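You operate a simulated robot arm through the tools that you are given. There is no shell and no other tool.

Carry out the task below with a simulated robot arm. There is one attempt and no reset: what you move stays moved.

JOB
Measure the short belt on the length gauge and lay it on the mat marked with its length.
Fine: switch the length display on and press ZERO once before you draw the slide; read the display before you take the belt off; lay it lengthwise; the gauge slide ends back.

Only the result counts: the job must be done as asked and must still hold three seconds after the hand-in. Knocking over, shifting, dropping, spilling or breaking anything else fails it.

ROBOT AND FRAMES
A 6-joint arm with a two-finger parallel gripper, fixed in place. Base frame: the origin is at the foot of the arm, x ahead of it, y to its left, z up. Readings come in mm, degrees, newtons and seconds.
With the tool pointing down near the work surface it reaches from about 100 to 720 mm from the base axis. Its first joint turns from -115.0 to 115.0 degrees. Payload 3.43 kg.
The TCP is the grasp point between the finger pads, 34 mm short of the fingertips. In the tool frame z runs along the fingers and y along their closing line. The gripper opens to 128 mm. The fingers are 24 mm wide and 12 mm thick; the gripper's body (48 by 130 mm) begins 96 mm behind the TCP.
Orientation is that of the tool frame in the base frame, as a unit quaternion [x, y, z, w]. With the fingers straight down and closing along the base's y, the tool's x points along the base's -x, its y along +y and its z along -z.

CONTROLS
- The arm moves only by the tool drive_tool. Its arguments are lists of equal length, an entry for each row: "slide": the shift along the tool's x, y, z in mm, a list of three; "angular": the turn, a rotation vector about the tool's x, y, z in degrees, a list of three; "hand": the finger opening in mm, from 0 to 128. In form: {"slide": [[dx, dy, dz], ...], "angular": [[rx, ry, rz], ...], "hand": [hand, ...]}. A call has 1 to 20 rows; each row shifts and turns the commanded pose from where the row before left it, along the tool's axes as they then stand. Each row takes 0.2 s and may step no farther than 50 mm and 8.6 degrees from the row before; otherwise, or with a gripper value out of range, the whole call is refused. A pose out of reach is approached as far as the arm can. The call stops where the force on the tool passes 50 N (or 10 N more than at its start, if that is more) or the arm is blocked; 0.2 s more then pass. Each finger travels about 108 mm/s and halts on what it meets, pressing with about 35 N; the grip force reading is that of the motor and also rises with nothing between the fingers. The clock runs only during rows and for 0.2 s after the last one: add rows that do not move to give the fingers time. It gives the time, the measured TCP pose, the force on the tool (base axes), the opening and the grip force at its end, in the units of the frame above (readings bear some noise), with the torque about the TCP (base axes, N m) and any sound that the robot's microphone picked up.
- Cameras (640 x 400 px; columns grow to the right, rows downward): "scene" is fixed at [220.5, -651.8, 1363.9]; the picture's right is [0.88, -0.47, 0.00], its down [-0.14, -0.26, -0.95] and it looks along [0.45, 0.84, -0.30] (base axes); focal length 315 px, centre (320, 200). "wrist" rides on the gripper at [76, -11, -160] in the tool frame; the picture's right is [0.15, 0.99, 0.00], its down [-0.88, 0.13, -0.46] and it looks along [-0.45, 0.07, 0.89] (tool axes); focal length 234 px, centre (320, 200). There is no depth. A picture from a camera that has moved, and an enlarged one, comes with that camera's place and axes in the base frame and with its lens.
- capture(camera): a new picture of that camera. The clock stands still meanwhile.
- slide_trunk(by): slides the trunk up (or, below 0, down) by that many mm; the arm rides with it, the base frame stays. It gives what a move gives, with no picture.
- close_up(camera, box): a new picture of the part [left, top, right, bottom] of that camera's present view, enlarged. The clock stands still meanwhile.
- sign_off(): hands the job in; it is judged then, once.

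Nothing tells you positions but the pictures and the camera data. Unless the task says otherwise, let go and move clear before handing in.

The tools are called after "Request:" as a command line: name --argument value ..., lists and objects as JSON in quotes. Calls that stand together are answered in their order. drive_tool: Moves the arm, as the interface text tells. Its arguments: {"type":"object","properties":{"slide":{"type":"array","items":{"type":"array","items":{"type":"number"}}},"angular":{"type":"array","items":{"type":"array","items":{"type":"number"}}},"hand":{"type":"array","items":{"type":"number"}}},"required":["slide","angular","hand"]} The other tools are called the same way: slide_trunk (by) slides the trunk up or down; capture (camera) takes a picture; close_up (camera, box) takes an enlarged picture of a part of a camera's view; sign_off () hands the job in.

At the start:

```text
clock: 0.0
ee_pos: [496.8, 274.3, 1331.5]
ee_rot: [0.0, 1.0, 0.0, -0.001]
contact_force: [0.4, 0.7, 0.4]
wrist_torque: [0.02, 0.01, -0.03]
finger_gap: 127.9
grip_force: 0.1
trunk travel left (down, up): [-700.0, 90.0]
```

scene: 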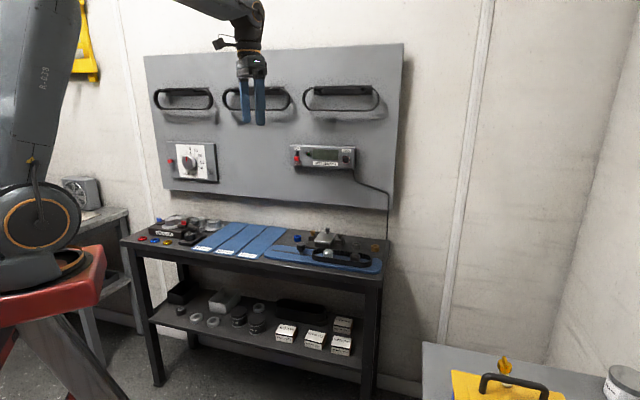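
wrist: 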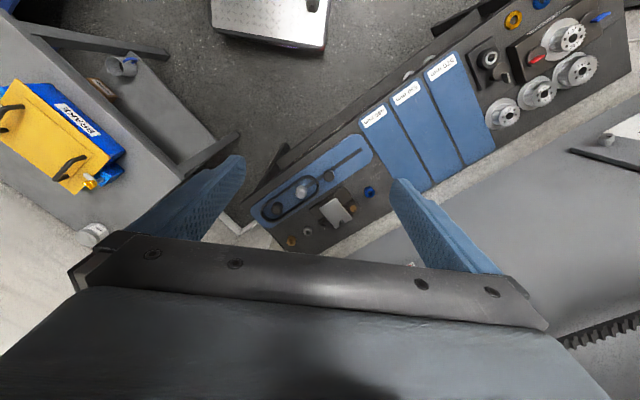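

I see a workbench with a pegboard behind it: three belts hang on hooks, and there's a dial unit and a length display on the board. On the bench is a blue length gauge with a slide and three labelled mats. I'll take enlarged pictures first.

Request:
close_up --camera "scene" --box '[140, 60, 400, 222]'

Request:
close_up --camera "scene" --box '[250, 210, 400, 300]'

Request:
close_up --camera "scene" --box '[280, 135, 370, 190]'

Request:
close_up --camera "scene" --box '[120, 200, 290, 300]'

Request:
close_up --camera "wrist" --box '[230, 100, 400, 260]'

Request:
close_up --camera "wrist" --box '[350, 40, 480, 140]'

```text
2.46 times, centred on (270, 141) of scene
camera zoom: at [220.5, -651.8, 1363.9], right [0.88, -0.47, 0.0], down [-0.14, -0.26, -0.95], along [0.45, 0.84, -0.3], focal length 775 px, centre (443, 345)
```

zoom: 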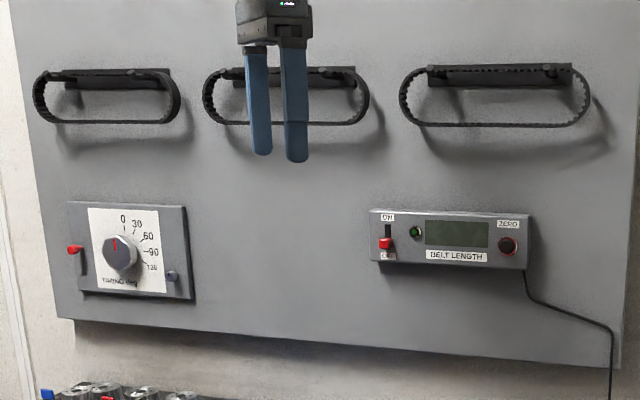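

```text
4.27 times, centred on (325, 255) of scene
camera zoom: at [220.5, -651.8, 1363.9], right [0.88, -0.47, 0.0], down [-0.14, -0.26, -0.95], along [0.45, 0.84, -0.3], focal length 1344 px, centre (299, -35)
```

zoom: 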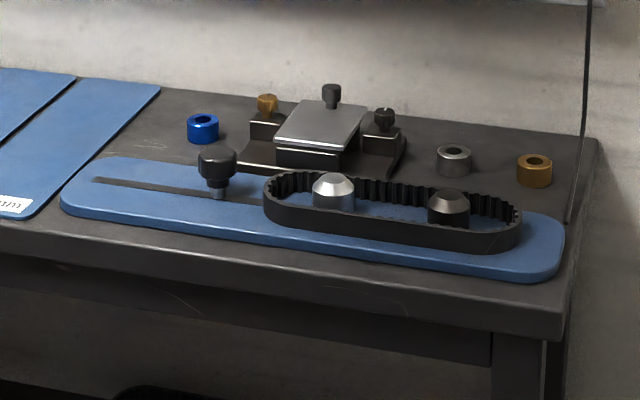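

```text
7.11 times, centred on (325, 162) of scene
camera zoom: at [220.5, -651.8, 1363.9], right [0.88, -0.47, 0.0], down [-0.14, -0.26, -0.95], along [0.45, 0.84, -0.3], focal length 2240 px, centre (284, 467)
```

zoom: 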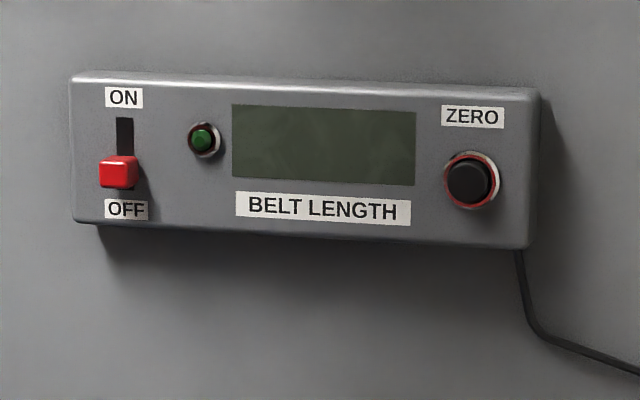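

```text
3.76 times, centred on (205, 250) of scene
camera zoom: at [220.5, -651.8, 1363.9], right [0.88, -0.47, 0.0], down [-0.14, -0.26, -0.95], along [0.45, 0.84, -0.3], focal length 1186 px, centre (753, 12)
```

zoom: 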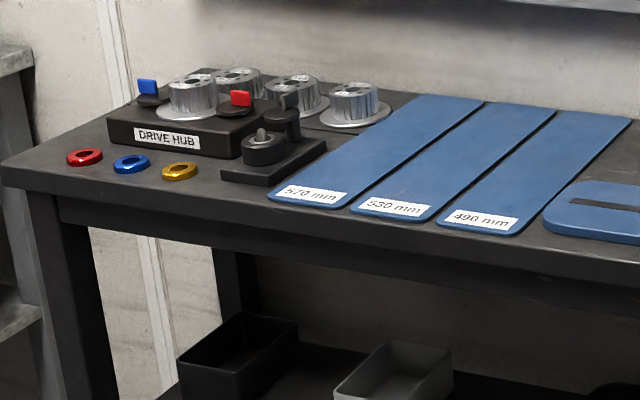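

```text
2.50 times, centred on (315, 180) of wrist
camera zoom: at [422.3, 262.0, 1489.9], right [-0.15, 0.99, 0.0], down [0.88, 0.13, 0.46], along [0.45, 0.07, -0.89], focal length 585 px, centre (332, 250)
```

zoom: 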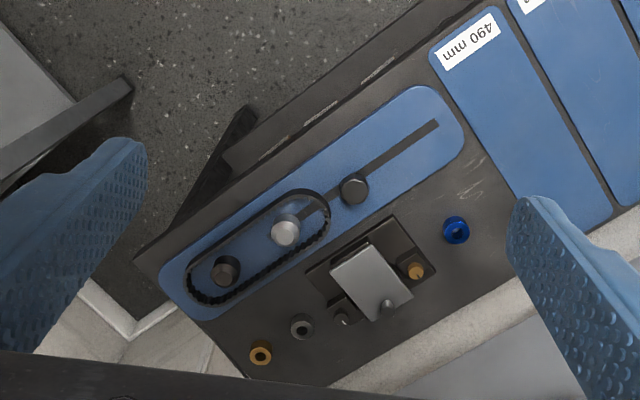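

```text
4.00 times, centred on (415, 90) of wrist
camera zoom: at [422.3, 262.0, 1489.9], right [-0.15, 0.99, 0.0], down [0.88, 0.13, 0.46], along [0.45, 0.07, -0.89], focal length 937 px, centre (-60, 640)
```

zoom: 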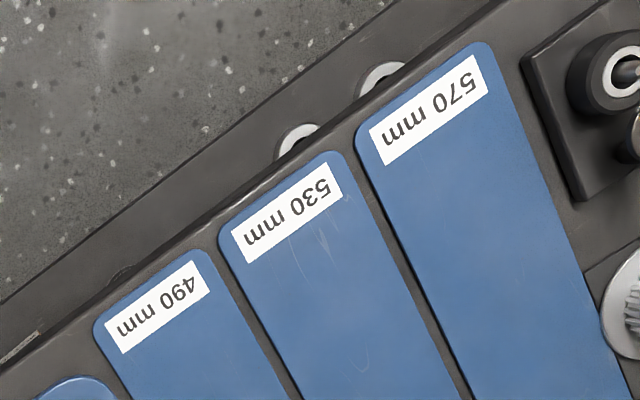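

The short belt already lies on the gauge, looped around a dark post and a silver post. A black slide knob stands in the slot, the mats read 570/530/490 mm, and the display is off with a red switch and a ZERO button. The bench is yawed about 45° from the base, so I'll turn the tool to face it and look again.

Request:
drive_tool --slide '[[0, 0, 0], [0, 0, 0], [0, 0, 0], [0, 0, 0], [0, 0, 0], [0, 0, 0]]' --angular '[[0, 0, -7.5], [0, 0, -7.5], [0, 0, -7.5], [0, 0, -7.5], [0, 0, -7.5], [0, 0, -7.5]]' --hand '[60, 30, 10, 0, 0, 0]'

```text
clock: 1.4
ee_pos: [496.6, 275.7, 1329.4]
ee_rot: [-0.383, 0.924, 0.0, 0.0]
contact_force: [-0.2, -0.8, -0.6]
wrist_torque: [0.01, -0.01, 0.02]
finger_gap: 0.0
grip_force: 32.8
trunk travel left (down, up): [-700.0, 90.0]
```

Request:
capture --camera "wrist"

Request:
capture --camera "scene"

```text
taken
camera wrist: at [452.2, 211.5, 1489.6], right [-0.8, 0.59, 0.0], down [0.53, 0.72, 0.46], along [0.27, 0.37, -0.89], focal length 234 px, centre (320, 200)
```

wrist: 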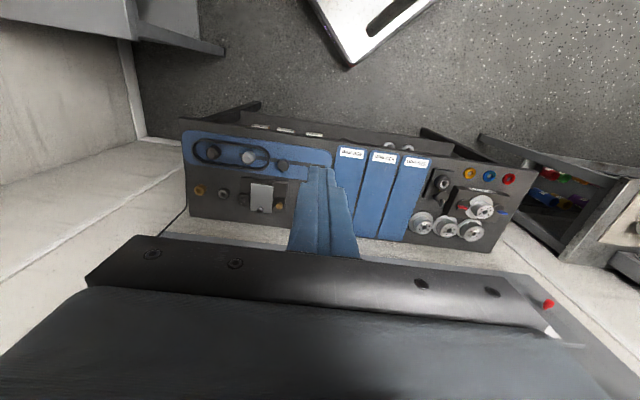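

```text
taken
```

scene: 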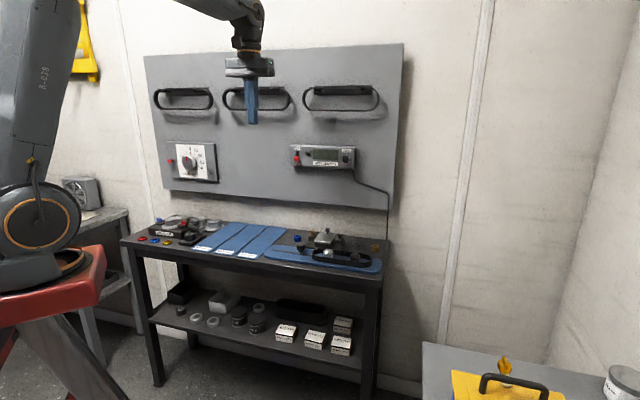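

The yaw worked. I'll take enlarged wrist views of the gauge and mats to locate them accurately.

Request:
close_up --camera "wrist" --box '[170, 110, 350, 225]'

Request:
close_up --camera "wrist" --box '[320, 130, 540, 260]'

```text
3.48 times, centred on (260, 168) of wrist
camera zoom: at [452.2, 211.5, 1489.6], right [-0.8, 0.59, 0.0], down [0.53, 0.72, 0.46], along [0.27, 0.37, -0.89], focal length 814 px, centre (529, 313)
```

zoom: 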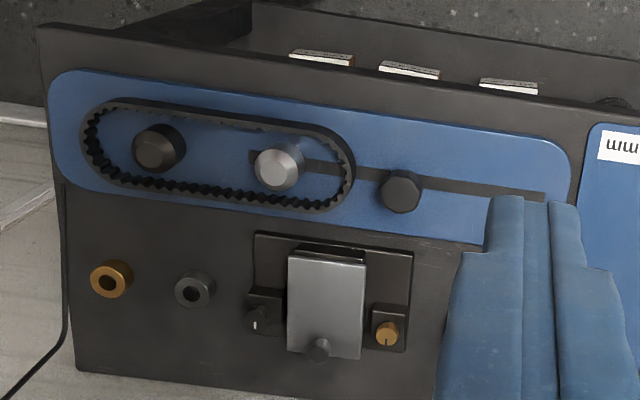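

```text
2.91 times, centred on (430, 195) of wrist
camera zoom: at [452.2, 211.5, 1489.6], right [-0.8, 0.59, 0.0], down [0.53, 0.72, 0.46], along [0.27, 0.37, -0.89], focal length 681 px, centre (0, 214)
```

zoom: 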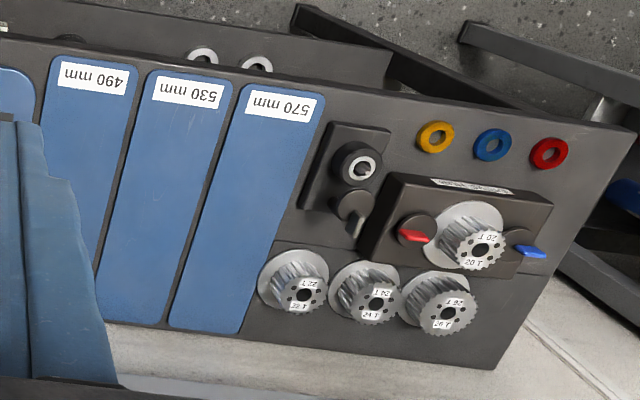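

The bench runs at exactly 45° and its top is at z≈801. The dark post is near (805,179), the silver post (731,252) and the knob (659,320). The 490/530/570 mats sit 100 mm apart. Next I'll pitch the tool to horizontal, facing the board, to look at the display.

Request:
drive_tool --slide '[[0, 0, 0], [0, 0, 0], [0, 0, 0], [0, 0, 0], [0, 0, 0], [0, 0, 0], [0, 0, 0], [0, 0, 0], [0, 0, 0], [0, 0, 0], [0, 0, 0], [0, 0, 0]]' --angular '[[0, -7.5, 0], [0, -7.5, 0], [0, -7.5, 0], [0, -7.5, 0], [0, -7.5, 0], [0, -7.5, 0], [0, -7.5, 0], [0, -7.5, 0], [0, -7.5, 0], [0, -7.5, 0], [0, -7.5, 0], [0, -7.5, 0]]' --hand '[0, 0, 0, 0, 0, 0, 0, 0, 0, 0, 0, 0]'

Request:
capture --camera "scene"

Request:
capture --camera "wrist"

```text
clock: 4.0
ee_pos: [495.5, 273.5, 1331.2]
ee_rot: [-0.269, 0.653, 0.269, 0.655]
contact_force: [-0.6, -0.3, 0.3]
wrist_torque: [-0.01, 0.02, -0.04]
finger_gap: 0.0
grip_force: 33.3
trunk travel left (down, up): [-700.0, 90.0]
```

```text
taken
```

scene: 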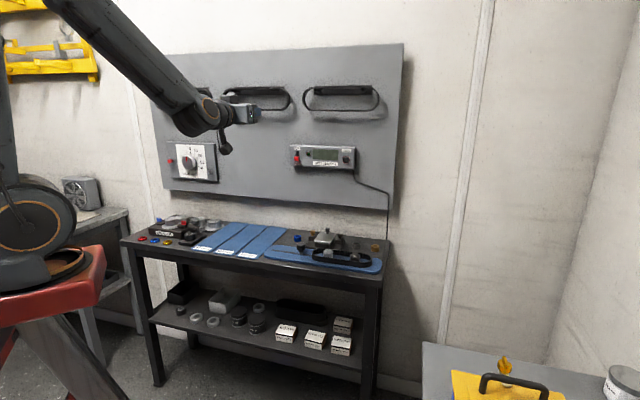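

```text
taken
camera wrist: at [393.0, 151.7, 1254.8], right [-0.7, 0.7, -0.15], down [-0.42, -0.23, 0.88], along [0.58, 0.68, 0.45], focal length 234 px, centre (320, 200)
```

wrist: 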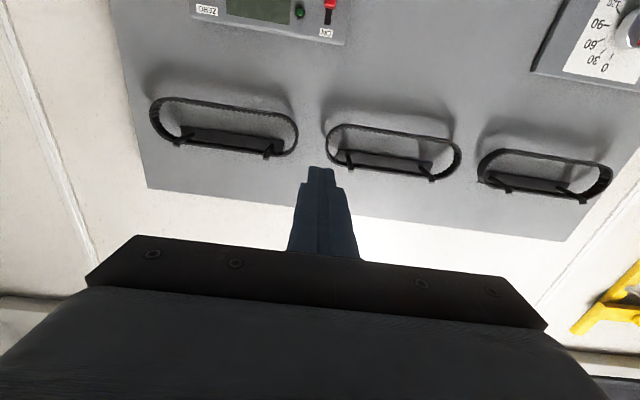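

The board faces back along −n at about 45°, with the switch near (720,480,1151) in base coordinates and ZERO about 195 mm to the right of it. I'll bring the tool closer to the display for an accurate look.

Request:
drive_tool --slide '[[36, -22, 26], [36, -22, 26], [36, -22, 26], [36, -22, 26], [36, -22, 26]]' --angular '[[0, 0, 0], [0, 0, 0], [0, 0, 0], [0, 0, 0], [0, 0, 0]]' --hand '[0, 0, 0, 0, 0]'

Request:
capture --camera "wrist"

Request:
capture --camera "scene"

```text
clock: 5.2
ee_pos: [666.2, 287.4, 1151.7]
ee_rot: [-0.271, 0.653, 0.271, 0.654]
contact_force: [-0.9, 0.2, -0.2]
wrist_torque: [-0.02, 0.05, -0.01]
finger_gap: 0.0
grip_force: 33.2
trunk travel left (down, up): [-700.0, 90.0]
```

```text
taken
camera wrist: at [562.2, 166.1, 1074.8], right [-0.7, 0.7, -0.15], down [-0.42, -0.23, 0.88], along [0.58, 0.68, 0.45], focal length 234 px, centre (320, 200)
```

wrist: 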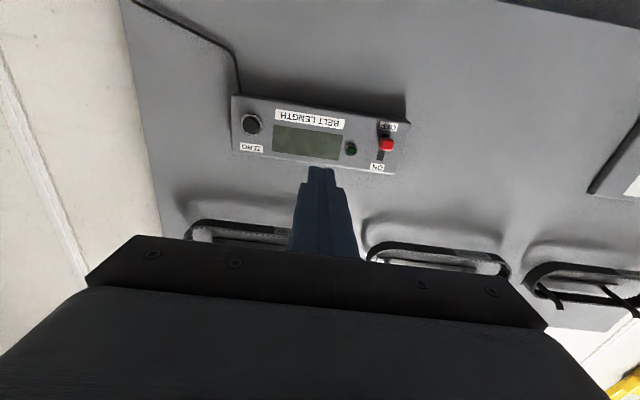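

```text
taken
```

scene: 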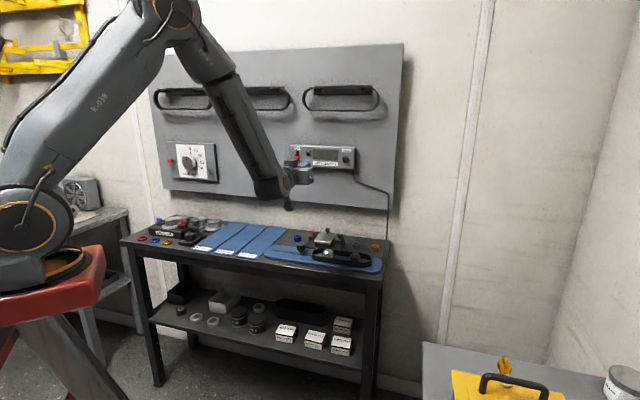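

Request:
close_up --camera "wrist" --box '[220, 80, 420, 205]'

```text
3.20 times, centred on (320, 142) of wrist
camera zoom: at [562.2, 166.1, 1074.8], right [-0.7, 0.7, -0.15], down [-0.42, -0.23, 0.88], along [0.58, 0.68, 0.45], focal length 749 px, centre (320, 384)
```

zoom: 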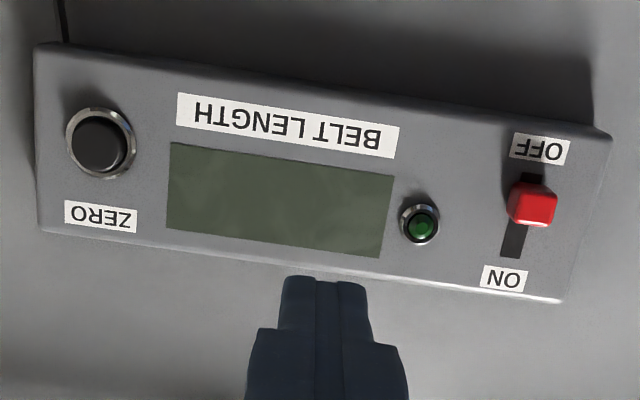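

The switch knob front is near a≈876 (depth along n), b≈−164 and z≈1146. ZERO is at b≈−373, z≈1150. I'll go just below and in front of the red switch, still short of it, to refine these numbers.

Request:
drive_tool --slide '[[9, 26, 33], [9, 26, 33], [9, 26, 33], [9, 26, 33]]' --angular '[[0, 0, 0], [0, 0, 0], [0, 0, 0], [0, 0, 0]]' --hand '[0, 0, 0, 0]'

Request:
capture --camera "wrist"

Request:
close_up --camera "wrist" --box '[240, 60, 400, 200]'

Request:
close_up --camera "scene" --box '[280, 135, 370, 190]'

```text
clock: 6.2
ee_pos: [684.8, 454.4, 1114.2]
ee_rot: [-0.27, 0.654, 0.27, 0.653]
contact_force: [-0.4, -0.9, 0.1]
wrist_torque: [0.0, 0.05, 0.03]
finger_gap: 0.0
grip_force: 33.1
trunk travel left (down, up): [-700.0, 90.0]
```

```text
taken
camera wrist: at [581.3, 331.8, 1037.2], right [-0.7, 0.7, -0.15], down [-0.41, -0.23, 0.88], along [0.58, 0.68, 0.45], focal length 234 px, centre (320, 200)
```

wrist: 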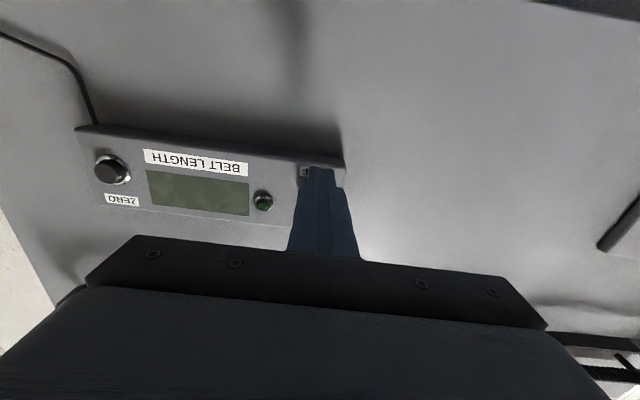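

```text
2.86 times, centred on (320, 130) of wrist
camera zoom: at [581.3, 331.8, 1037.2], right [-0.7, 0.7, -0.15], down [-0.41, -0.23, 0.88], along [0.58, 0.68, 0.45], focal length 669 px, centre (320, 400)
```

zoom: 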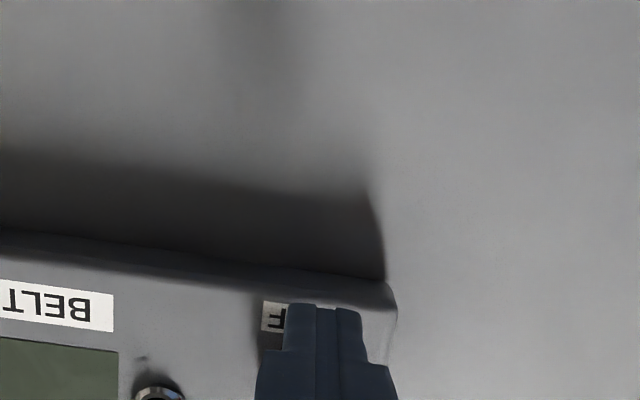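

```text
7.11 times, centred on (325, 162) of scene
camera zoom: at [220.5, -651.8, 1363.9], right [0.88, -0.47, 0.0], down [-0.14, -0.26, -0.95], along [0.45, 0.84, -0.3], focal length 2240 px, centre (284, 467)
```

zoom: 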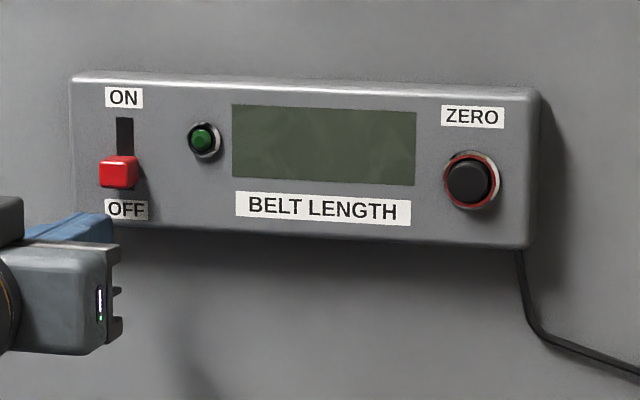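

The closed fingers are directly below and in front of the red switch. I'll edge forward and check against the knob's depth.

Request:
drive_tool --slide '[[0, 0, 12], [0, 0, 12]]' --angular '[[0, 0, 0], [0, 0, 0]]' --hand '[0, 0]'

Request:
close_up --camera "wrist" --box '[240, 60, 400, 200]'

Request:
close_up --camera "scene" --box '[280, 135, 340, 175]'

```text
clock: 6.8
ee_pos: [702.7, 471.0, 1115.0]
ee_rot: [-0.271, 0.653, 0.271, 0.653]
contact_force: [-1.2, 0.1, 0.1]
wrist_torque: [0.01, -0.02, -0.01]
finger_gap: 0.1
grip_force: 33.1
trunk travel left (down, up): [-700.0, 90.0]
```

```text
2.86 times, centred on (320, 130) of wrist
camera zoom: at [598.9, 348.6, 1038.6], right [-0.7, 0.7, -0.15], down [-0.41, -0.23, 0.88], along [0.58, 0.68, 0.45], focal length 669 px, centre (320, 400)
```

zoom: 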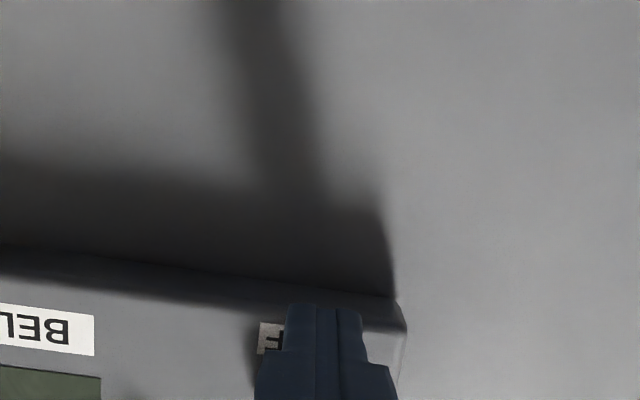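

```text
10.00 times, centred on (310, 155) of scene
camera zoom: at [220.5, -651.8, 1363.9], right [0.88, -0.47, 0.0], down [-0.14, -0.26, -0.95], along [0.45, 0.84, -0.3], focal length 3150 px, centre (420, 650)
```

zoom: 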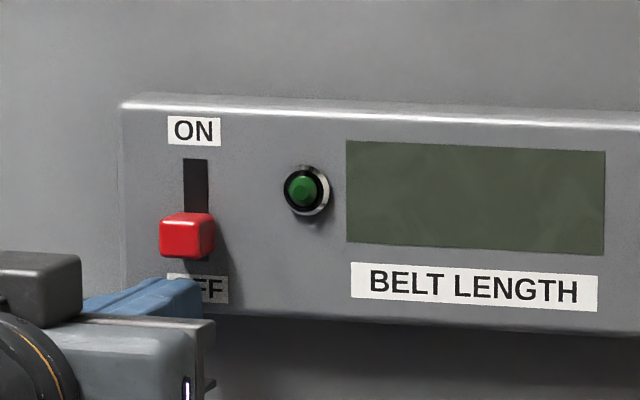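

The tip is at about a=864, a few mm short of the panel face (≈872) and under the red knob. I'll go 3 mm further in, then push straight up.

Request:
drive_tool --slide '[[0, -2, 3], [-4, 0, 0], [-4, 0, 0], [-4, 0, 0], [-4, 0, 0], [-4, 0, 0], [-4, 0, 0]]' --angular '[[0, 0, 0], [0, 0, 0], [0, 0, 0], [0, 0, 0], [0, 0, 0], [0, 0, 0], [0, 0, 0]]' --hand '[0, 0, 0, 0, 0, 0, 0]'

Request:
close_up --camera "scene" --box '[280, 135, 340, 175]'

Request:
close_up --camera "wrist" --box '[240, 60, 400, 200]'

```text
clock: 8.4
ee_pos: [706.6, 471.5, 1138.2]
ee_rot: [-0.27, 0.654, 0.269, 0.654]
contact_force: [0.0, -0.5, -0.6]
wrist_torque: [0.02, 0.04, 0.03]
finger_gap: 0.0
grip_force: 32.6
trunk travel left (down, up): [-700.0, 90.0]
```

```text
10.00 times, centred on (310, 155) of scene
camera zoom: at [220.5, -651.8, 1363.9], right [0.88, -0.47, 0.0], down [-0.14, -0.26, -0.95], along [0.45, 0.84, -0.3], focal length 3150 px, centre (420, 650)
```

zoom: 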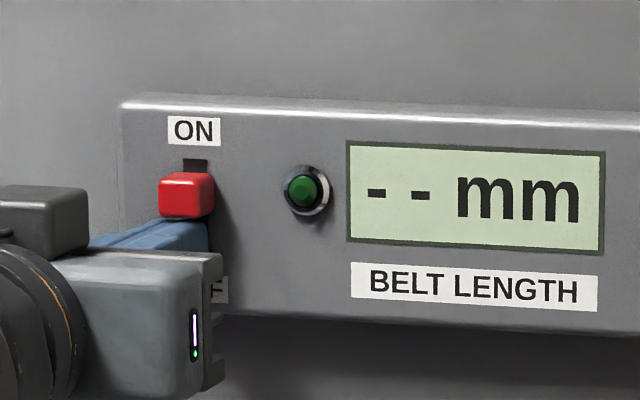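

```text
2.86 times, centred on (320, 130) of wrist
camera zoom: at [603.0, 350.4, 1061.8], right [-0.7, 0.7, -0.15], down [-0.41, -0.23, 0.88], along [0.58, 0.68, 0.45], focal length 669 px, centre (320, 400)
```

zoom: 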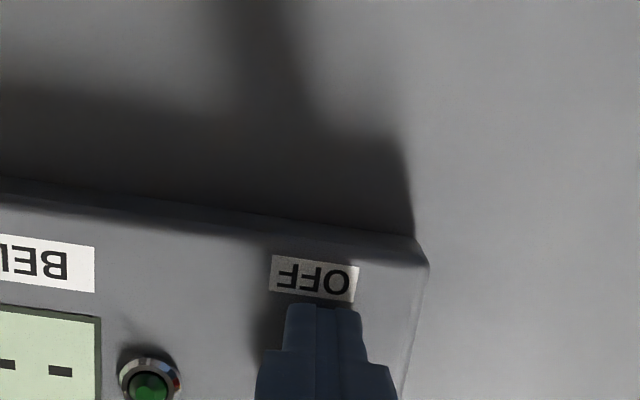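

The display came on and reads "-- mm". The switch has a few mm of travel left, so I'll push a bit more to seat it.

Request:
drive_tool --slide '[[-2.5, 0, 0], [-2.5, 0, 0]]' --angular '[[0, 0, 0], [0, 0, 0]]' --hand '[0, 0]'

Request:
close_up --camera "scene" --box '[280, 135, 340, 175]'

```text
clock: 9.0
ee_pos: [706.8, 472.6, 1140.1]
ee_rot: [-0.271, 0.654, 0.27, 0.652]
contact_force: [-3.2, -2.1, -11.1]
wrist_torque: [-0.11, 0.06, -0.04]
finger_gap: 0.0
grip_force: 32.8
trunk travel left (down, up): [-700.0, 90.0]
```

```text
10.00 times, centred on (310, 155) of scene
camera zoom: at [220.5, -651.8, 1363.9], right [0.88, -0.47, 0.0], down [-0.14, -0.26, -0.95], along [0.45, 0.84, -0.3], focal length 3150 px, centre (420, 650)
```

zoom: 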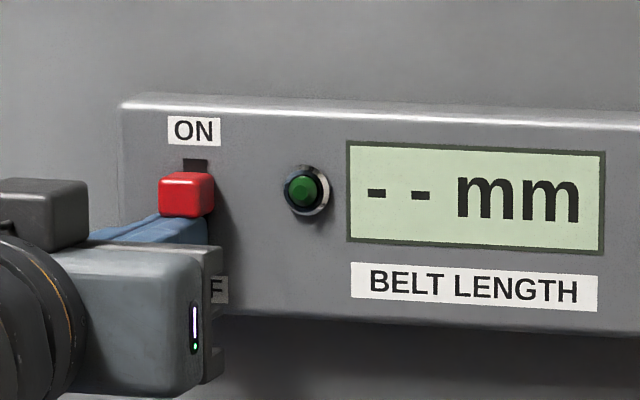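

The switch is fully up and the display is on. I'll back off below the switch, retreat, and move in front of the ZERO button.

Request:
drive_tool --slide '[[10, 0, 0], [0, 0, -35], [0, -50, 0], [0, -50, 0], [0, -50, 0], [-16, -47, 0], [0, 0, 0]]' --angular '[[0, 0, 0], [0, 0, 0], [0, 0, 0], [0, 0, 0], [0, 0, 0], [0, 0, 0], [0, 0, 0]]' --hand '[0, 0, 0, 0, 0, 0, 0]'

Request:
close_up --camera "scene" --box '[280, 135, 370, 190]'

Request:
close_up --camera "wrist" --box '[240, 60, 400, 200]'

```text
clock: 10.6
ee_pos: [820.4, 307.9, 1148.6]
ee_rot: [-0.271, 0.653, 0.271, 0.653]
contact_force: [0.0, -0.8, 0.0]
wrist_torque: [-0.01, -0.01, 0.01]
finger_gap: 0.1
grip_force: 33.0
trunk travel left (down, up): [-700.0, 90.0]
```

```text
7.11 times, centred on (325, 162) of scene
camera zoom: at [220.5, -651.8, 1363.9], right [0.88, -0.47, 0.0], down [-0.14, -0.26, -0.95], along [0.45, 0.84, -0.3], focal length 2240 px, centre (284, 467)
```

zoom: 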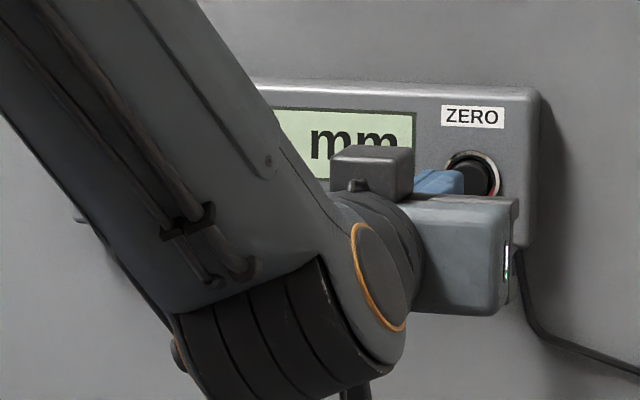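

```text
2.86 times, centred on (320, 130) of wrist
camera zoom: at [716.6, 186.4, 1072.1], right [-0.7, 0.7, -0.15], down [-0.41, -0.23, 0.88], along [0.58, 0.68, 0.45], focal length 669 px, centre (320, 400)
```

zoom: 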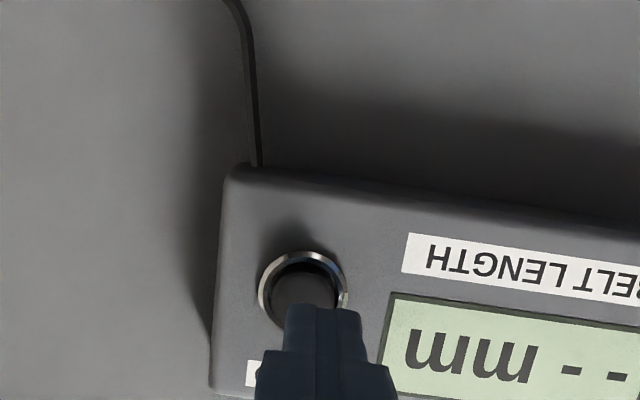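

The wrist view shows ZERO about 7 mm to the right of my fingers and 2 mm lower. I'll correct that, then advance to just before the button.

Request:
drive_tool --slide '[[2, -7, 0], [0, 0, 8], [0, 0, 6]]' --angular '[[0, 0, 0], [0, 0, 0], [0, 0, 0]]' --hand '[0, 0, 0]'

Request:
close_up --camera "wrist" --box '[240, 60, 400, 200]'

Request:
close_up --camera "scene" --box '[325, 140, 370, 168]'

```text
clock: 11.4
ee_pos: [835.6, 313.7, 1146.9]
ee_rot: [-0.271, 0.653, 0.271, 0.653]
contact_force: [-1.3, -0.4, 0.7]
wrist_torque: [0.01, 0.01, 0.0]
finger_gap: 0.1
grip_force: 32.8
trunk travel left (down, up): [-700.0, 90.0]
```

```text
2.86 times, centred on (320, 130) of wrist
camera zoom: at [732.5, 191.4, 1070.8], right [-0.7, 0.7, -0.15], down [-0.41, -0.23, 0.88], along [0.58, 0.68, 0.45], focal length 669 px, centre (320, 400)
```

zoom: 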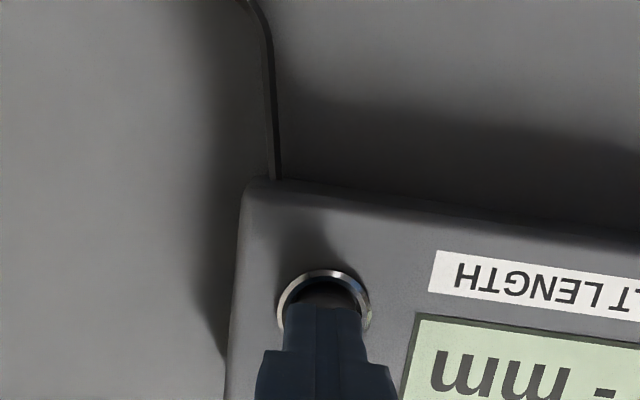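

```text
14.22 times, centred on (348, 154) of scene
camera zoom: at [220.5, -651.8, 1363.9], right [0.88, -0.47, 0.0], down [-0.14, -0.26, -0.95], along [0.45, 0.84, -0.3], focal length 4480 px, centre (-71, 854)
```

zoom: 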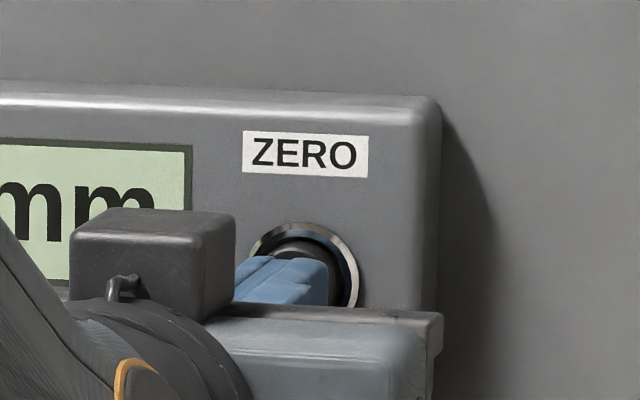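

The fingers are now centred on the ZERO button. I'll advance in small steps while watching force and sound.

Request:
drive_tool --slide '[[0, 0, 2], [0, 0, 2], [0, 0, 2], [0, 0, 2]]' --angular '[[0, 0, 0], [0, 0, 0], [0, 0, 0], [0, 0, 0]]' --hand '[0, 0, 0, 0]'

Request:
close_up --camera "scene" --box '[325, 140, 370, 168]'

```text
clock: 12.4
ee_pos: [841.7, 319.9, 1147.8]
ee_rot: [-0.271, 0.653, 0.271, 0.653]
contact_force: [0.0, 0.1, 0.1]
wrist_torque: [0.04, 0.01, 0.01]
finger_gap: 0.0
grip_force: 33.3
trunk travel left (down, up): [-700.0, 90.0]
```

```text
14.22 times, centred on (348, 154) of scene
camera zoom: at [220.5, -651.8, 1363.9], right [0.88, -0.47, 0.0], down [-0.14, -0.26, -0.95], along [0.45, 0.84, -0.3], focal length 4480 px, centre (-71, 854)
```

zoom: 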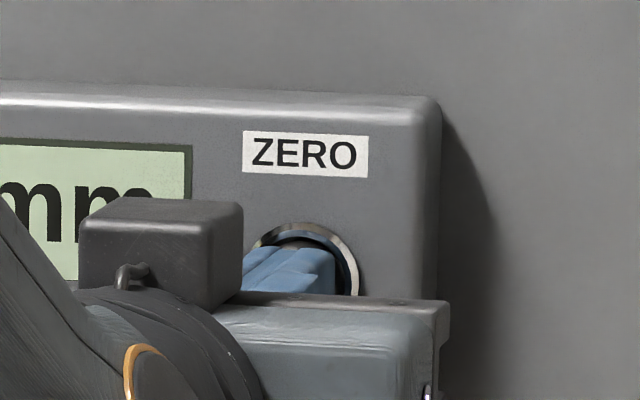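

No contact yet, so I'll keep advancing in small steps.

Request:
drive_tool --slide '[[0, 0, 1.5], [0, 0, 1.5], [0, 0, 1.5]]' --angular '[[0, 0, 0], [0, 0, 0], [0, 0, 0]]' --hand '[0, 0, 0]'

Request:
close_up --camera "scene" --box '[325, 140, 370, 168]'

```text
clock: 13.2
ee_pos: [845.5, 323.5, 1148.3]
ee_rot: [-0.27, 0.653, 0.27, 0.654]
contact_force: [-0.9, -0.6, -0.1]
wrist_torque: [0.01, 0.02, 0.02]
finger_gap: 0.1
grip_force: 33.4
trunk travel left (down, up): [-700.0, 90.0]
```

```text
14.22 times, centred on (348, 154) of scene
camera zoom: at [220.5, -651.8, 1363.9], right [0.88, -0.47, 0.0], down [-0.14, -0.26, -0.95], along [0.45, 0.84, -0.3], focal length 4480 px, centre (-71, 854)
```

zoom: 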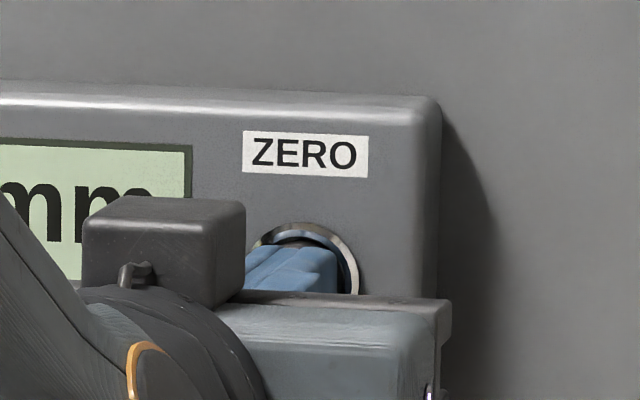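

Request:
drive_tool --slide '[[0, 0, 1.5], [0, 0, 1.5]]' --angular '[[0, 0, 0], [0, 0, 0]]' --hand '[0, 0]'

Request:
capture --camera "wrist"

```text
clock: 13.8
ee_pos: [847.2, 325.1, 1147.5]
ee_rot: [-0.271, 0.653, 0.271, 0.653]
contact_force: [-2.2, -1.7, -0.5]
wrist_torque: [-0.04, 0.0, -0.02]
finger_gap: 0.0
grip_force: 33.2
trunk travel left (down, up): [-700.0, 90.0]
heard: click
```

```text
taken
camera wrist: at [743.3, 203.0, 1071.6], right [-0.7, 0.7, -0.15], down [-0.41, -0.23, 0.88], along [0.58, 0.68, 0.45], focal length 234 px, centre (320, 200)
```

wrist: 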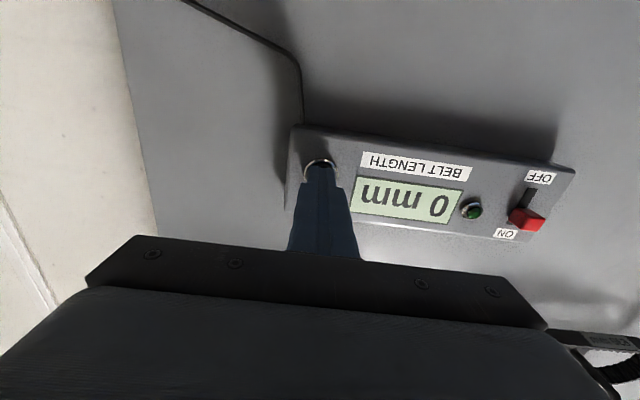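

ZERO clicked once and the display shows "0 mm". I'll retreat straight back, then pitch the tool down to about 20° off vertical to work on the gauge slide.

Request:
drive_tool --slide '[[0, 0, -30], [0, 0, -45], [0, 0, -45], [0, 0, -30], [0, 0, 0], [0, 0, 0], [0, 0, 0], [0, 0, 0], [0, 0, 0], [0, 0, 0], [0, 0, 0], [0, 0, 0], [0, 0, 0]]' --angular '[[0, 0, 0], [0, 0, 0], [0, 0, 0], [0, 0, 0], [0, 7.78, 0], [0, 7.78, 0], [0, 7.78, 0], [0, 7.78, 0], [0, 7.78, 0], [0, 7.78, 0], [0, 7.78, 0], [0, 7.78, 0], [0, 7.78, 0]]' --hand '[0, 0, 0, 0, 10, 20, 40, 60, 70, 70, 70, 70, 70]'

Request:
capture --camera "wrist"

Request:
capture --camera "scene"

Request:
close_up --camera "scene" --box '[280, 135, 370, 190]'

```text
clock: 16.6
ee_pos: [741.4, 219.5, 1147.5]
ee_rot: [-0.377, 0.91, 0.066, 0.159]
contact_force: [0.0, 0.0, 0.3]
wrist_torque: [0.03, 0.01, -0.05]
finger_gap: 70.2
grip_force: 0.1
trunk travel left (down, up): [-700.0, 90.0]
```

```text
taken
camera wrist: at [660.8, 120.9, 1271.8], right [-0.8, 0.6, -0.05], down [0.38, 0.57, 0.73], along [0.47, 0.56, -0.68], focal length 234 px, centre (320, 200)
```

wrist: 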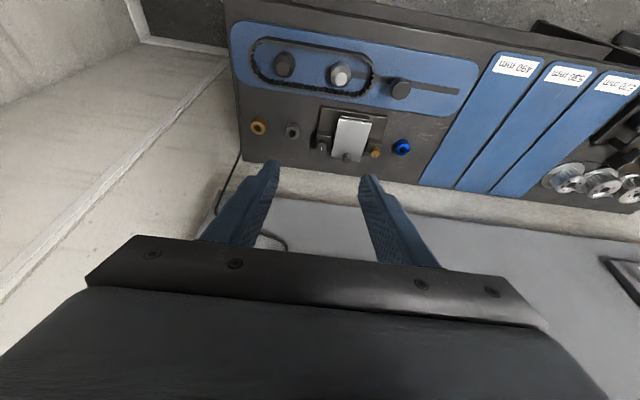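

```text
taken
```

scene: 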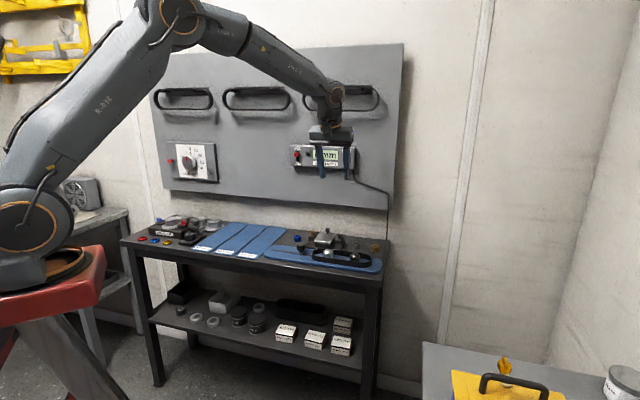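

```text
7.11 times, centred on (325, 162) of scene
camera zoom: at [220.5, -651.8, 1363.9], right [0.88, -0.47, 0.0], down [-0.14, -0.26, -0.95], along [0.45, 0.84, -0.3], focal length 2240 px, centre (284, 467)
```

zoom: 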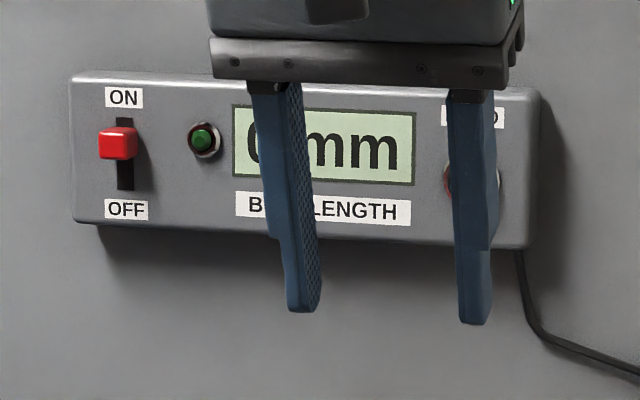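

Request:
close_up --camera "wrist" --box '[220, 10, 500, 185]'

Request:
close_up --camera "wrist" --box '[230, 20, 420, 130]'

```text
2.29 times, centred on (360, 98) of wrist
camera zoom: at [660.8, 120.9, 1271.8], right [-0.8, 0.6, -0.05], down [0.38, 0.57, 0.73], along [0.47, 0.56, -0.68], focal length 535 px, centre (229, 434)
```

zoom: 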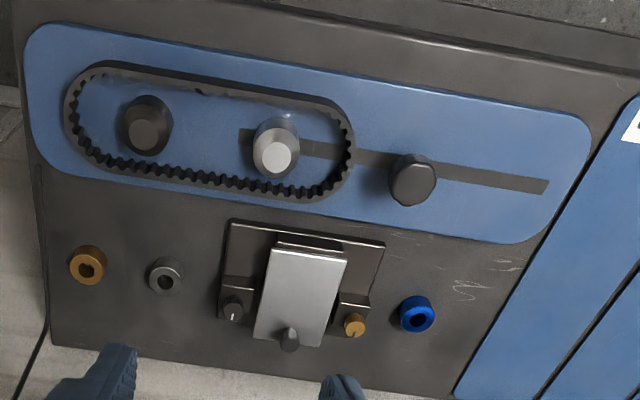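

```text
3.37 times, centred on (325, 75) of wrist
camera zoom: at [660.8, 120.9, 1271.8], right [-0.8, 0.6, -0.05], down [0.38, 0.57, 0.73], along [0.47, 0.56, -0.68], focal length 789 px, centre (303, 621)
```

zoom: 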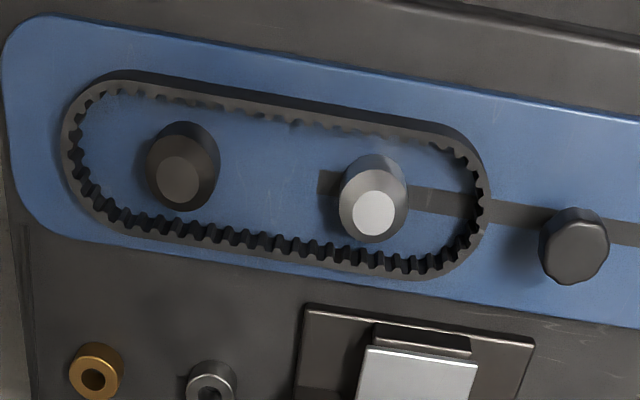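

The slot runs from b≈−376 to −122 at a≈698, and the knob is at b≈−244 (about 35 mm wide, top z≈861). I'll hover above the knob with a 50 mm opening, fingers closing along the slot.

Request:
drive_tool --slide '[[10.57, 20.83, 34.63], [10.57, 20.83, 34.63], [10.57, 20.83, 34.63], [10.57, 20.83, 34.63], [10.57, 20.83, 34.63], [10.57, 20.83, 34.63], [0, 0, 0]]' --angular '[[0, 0, 0], [0, 0, 0], [0, 0, 0], [0, 0, 0], [0, 0, 0], [0, 0, 0], [0, 0, 0]]' --hand '[50, 50, 50, 50, 50, 50, 50]'

Request:
capture --camera "wrist"

Request:
capture --camera "scene"

Request:
close_up --camera "scene" --box '[250, 190, 400, 290]'

```text
clock: 18.2
ee_pos: [661.4, 315.4, 929.3]
ee_rot: [-0.377, 0.91, 0.066, 0.161]
contact_force: [0.0, 0.1, 0.3]
wrist_torque: [0.01, 0.0, -0.02]
finger_gap: 50.2
grip_force: 0.1
trunk travel left (down, up): [-700.0, 90.0]
```

```text
taken
camera wrist: at [580.8, 217.3, 1053.8], right [-0.8, 0.6, -0.05], down [0.38, 0.57, 0.73], along [0.47, 0.56, -0.68], focal length 234 px, centre (320, 200)
```

wrist: 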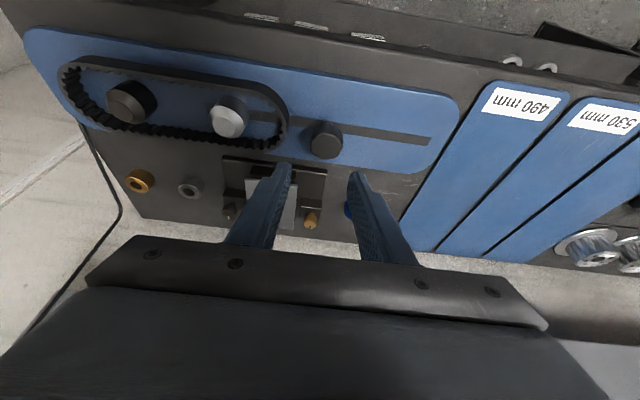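

```text
taken
```

scene: 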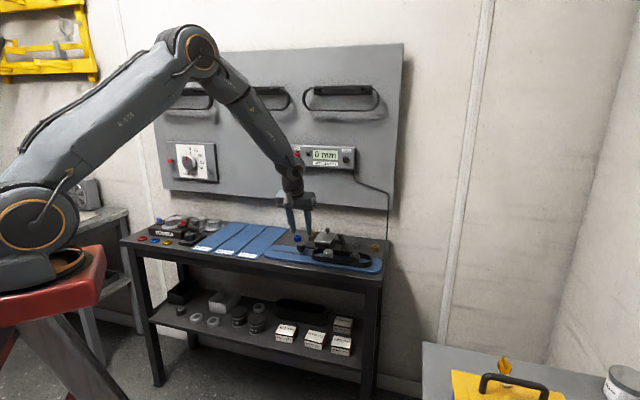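

```text
4.00 times, centred on (325, 240) of scene
camera zoom: at [220.5, -651.8, 1363.9], right [0.88, -0.47, 0.0], down [-0.14, -0.26, -0.95], along [0.45, 0.84, -0.3], focal length 1260 px, centre (300, 40)
```

zoom: 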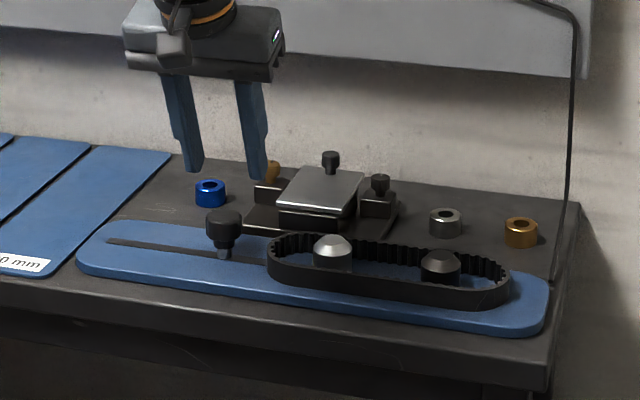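

Request:
close_up --camera "wrist" --box '[240, 80, 400, 180]'

Request:
close_up --camera "scene" --box '[285, 230, 325, 258]'

```text
4.00 times, centred on (320, 130) of wrist
camera zoom: at [580.8, 217.3, 1053.8], right [-0.8, 0.6, -0.05], down [0.38, 0.57, 0.73], along [0.47, 0.56, -0.68], focal length 937 px, centre (320, 480)
```

zoom: 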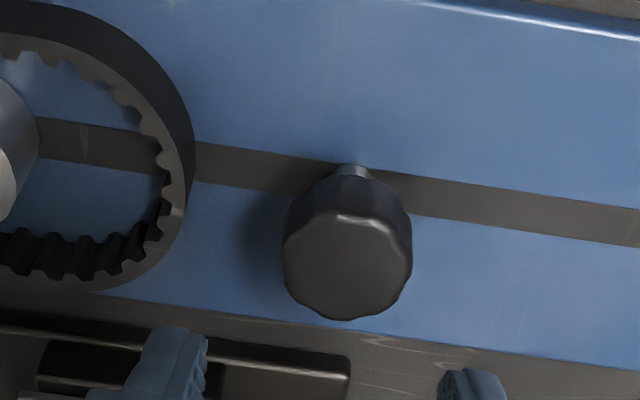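

```text
14.29 times, centred on (305, 244) of scene
camera zoom: at [220.5, -651.8, 1363.9], right [0.88, -0.47, 0.0], down [-0.14, -0.26, -0.95], along [0.45, 0.84, -0.3], focal length 4500 px, centre (534, -429)
```

zoom: 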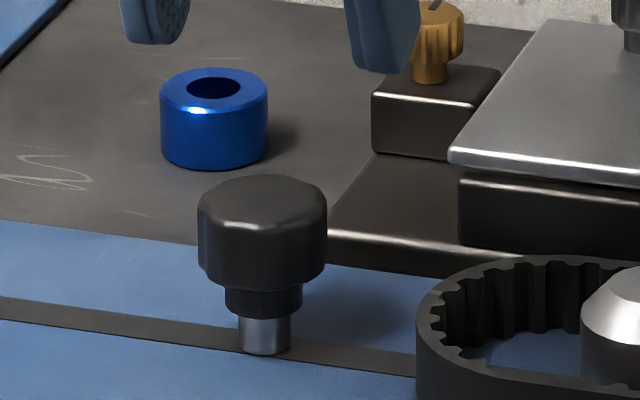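

The knob axis is at about b=−242, a=695, with the head spanning z≈834–858 and about 32 mm wide. I'll descend with fingers either side of the head.

Request:
drive_tool --slide '[[7.97, 1, 20.27], [7.97, 1, 20.27], [7.97, 1, 20.27], [0, 0, 0]]' --angular '[[0, 0, 0], [0, 0, 0], [0, 0, 0], [0, 0, 0]]' --hand '[50, 50, 50, 50]'

Request:
capture --camera "wrist"

Request:
close_up --camera "scene" --box '[250, 200, 390, 290]'

```text
clock: 19.2
ee_pos: [658.4, 315.8, 866.1]
ee_rot: [-0.377, 0.91, 0.066, 0.16]
contact_force: [-0.9, -0.6, -0.3]
wrist_torque: [0.0, 0.03, 0.02]
finger_gap: 50.1
grip_force: 0.0
trunk travel left (down, up): [-700.0, 90.0]
```

```text
taken
camera wrist: at [578.6, 216.7, 989.4], right [-0.8, 0.6, -0.05], down [0.38, 0.57, 0.73], along [0.47, 0.56, -0.68], focal length 234 px, centre (320, 200)
```

wrist: 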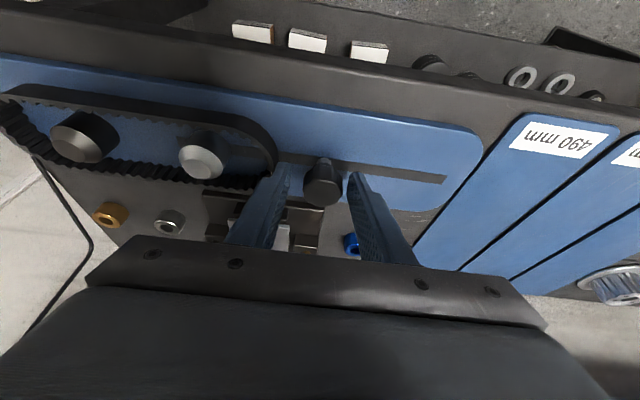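

```text
4.44 times, centred on (320, 245) of scene
camera zoom: at [220.5, -651.8, 1363.9], right [0.88, -0.47, 0.0], down [-0.14, -0.26, -0.95], along [0.45, 0.84, -0.3], focal length 1400 px, centre (320, 0)
```

zoom: 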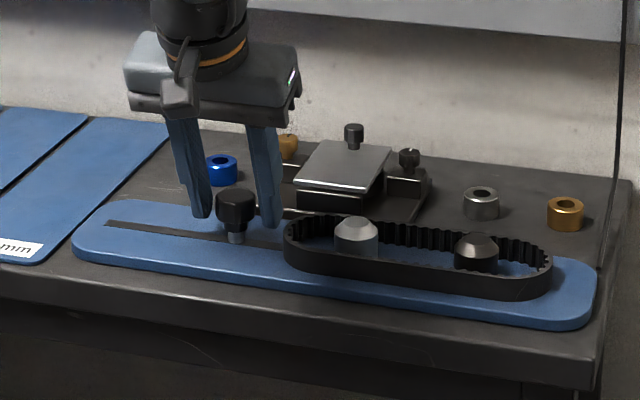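

Request:
close_up --camera "wrist" --box '[240, 120, 400, 220]'

Request:
close_up --camera "scene" --box '[280, 225, 325, 258]'

```text
4.00 times, centred on (320, 170) of wrist
camera zoom: at [578.6, 216.7, 989.4], right [-0.8, 0.6, -0.05], down [0.38, 0.57, 0.73], along [0.47, 0.56, -0.68], focal length 937 px, centre (320, 320)
```

zoom: 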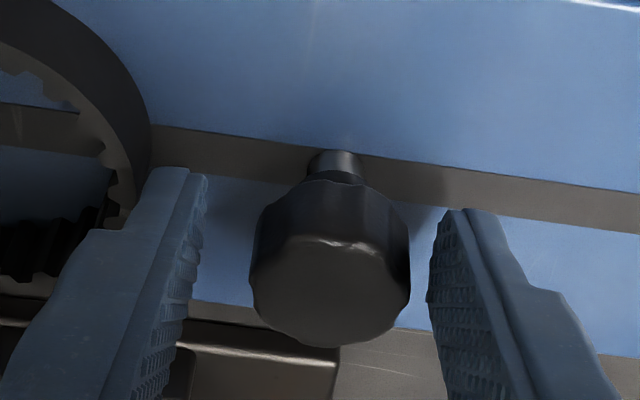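

```text
12.12 times, centred on (302, 242) of scene
camera zoom: at [220.5, -651.8, 1363.9], right [0.88, -0.47, 0.0], down [-0.14, -0.26, -0.95], along [0.45, 0.84, -0.3], focal length 3818 px, centre (532, -303)
```

zoom: 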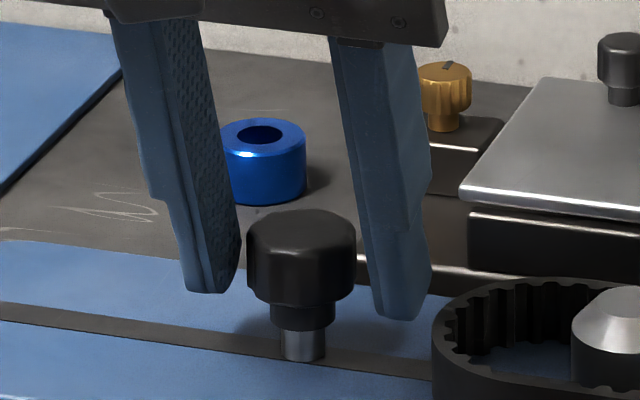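

The fingers straddle the knob head evenly. I'll close on it and begin drawing the slide to the left (+y of the tool).

Request:
drive_tool --slide '[[0, 0, 0], [0, 0, 0], [0, 0, 0], [0, 6, 0], [0, 6, 0], [0, 6, 0], [0, 6, 0]]' --angular '[[0, 0, 0], [0, 0, 0], [0, 0, 0], [0, 0, 0], [0, 0, 0], [0, 0, 0], [0, 0, 0]]' --hand '[40, 26, 26, 26, 26, 26, 26]'

Request:
capture --camera "wrist"

Request:
close_up --camera "scene" --box '[250, 130, 410, 290]'

```text
clock: 20.8
ee_pos: [639.9, 333.3, 866.1]
ee_rot: [-0.377, 0.91, 0.066, 0.16]
contact_force: [-3.6, -2.1, 4.8]
wrist_torque: [0.57, -0.46, 0.06]
finger_gap: 33.7
grip_force: 45.4
trunk travel left (down, up): [-700.0, 90.0]
```

```text
taken
camera wrist: at [560.3, 234.8, 989.3], right [-0.8, 0.6, -0.05], down [0.38, 0.57, 0.73], along [0.47, 0.56, -0.68], focal length 234 px, centre (320, 200)
```

wrist: 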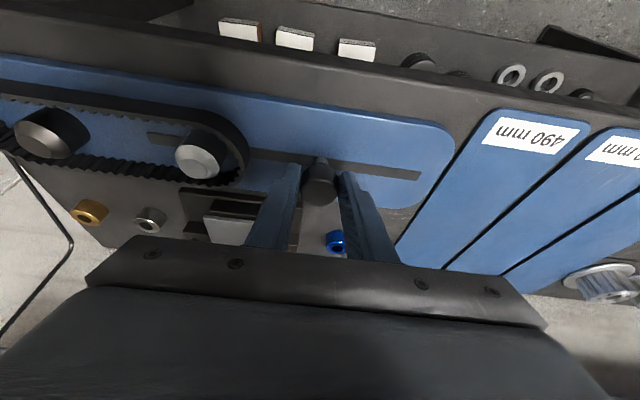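

```text
2.50 times, centred on (330, 210) of scene
camera zoom: at [220.5, -651.8, 1363.9], right [0.88, -0.47, 0.0], down [-0.14, -0.26, -0.95], along [0.45, 0.84, -0.3], focal length 787 px, centre (295, 175)
```

zoom: 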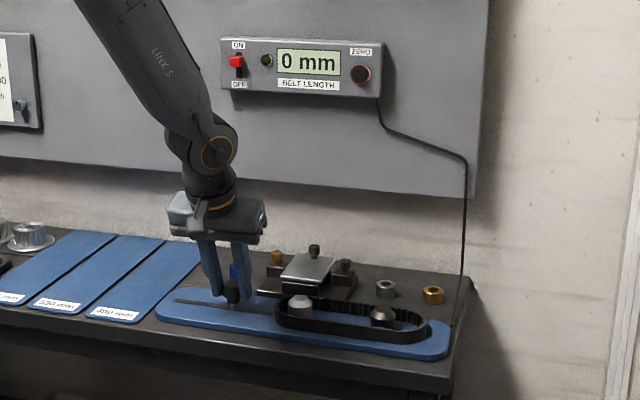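

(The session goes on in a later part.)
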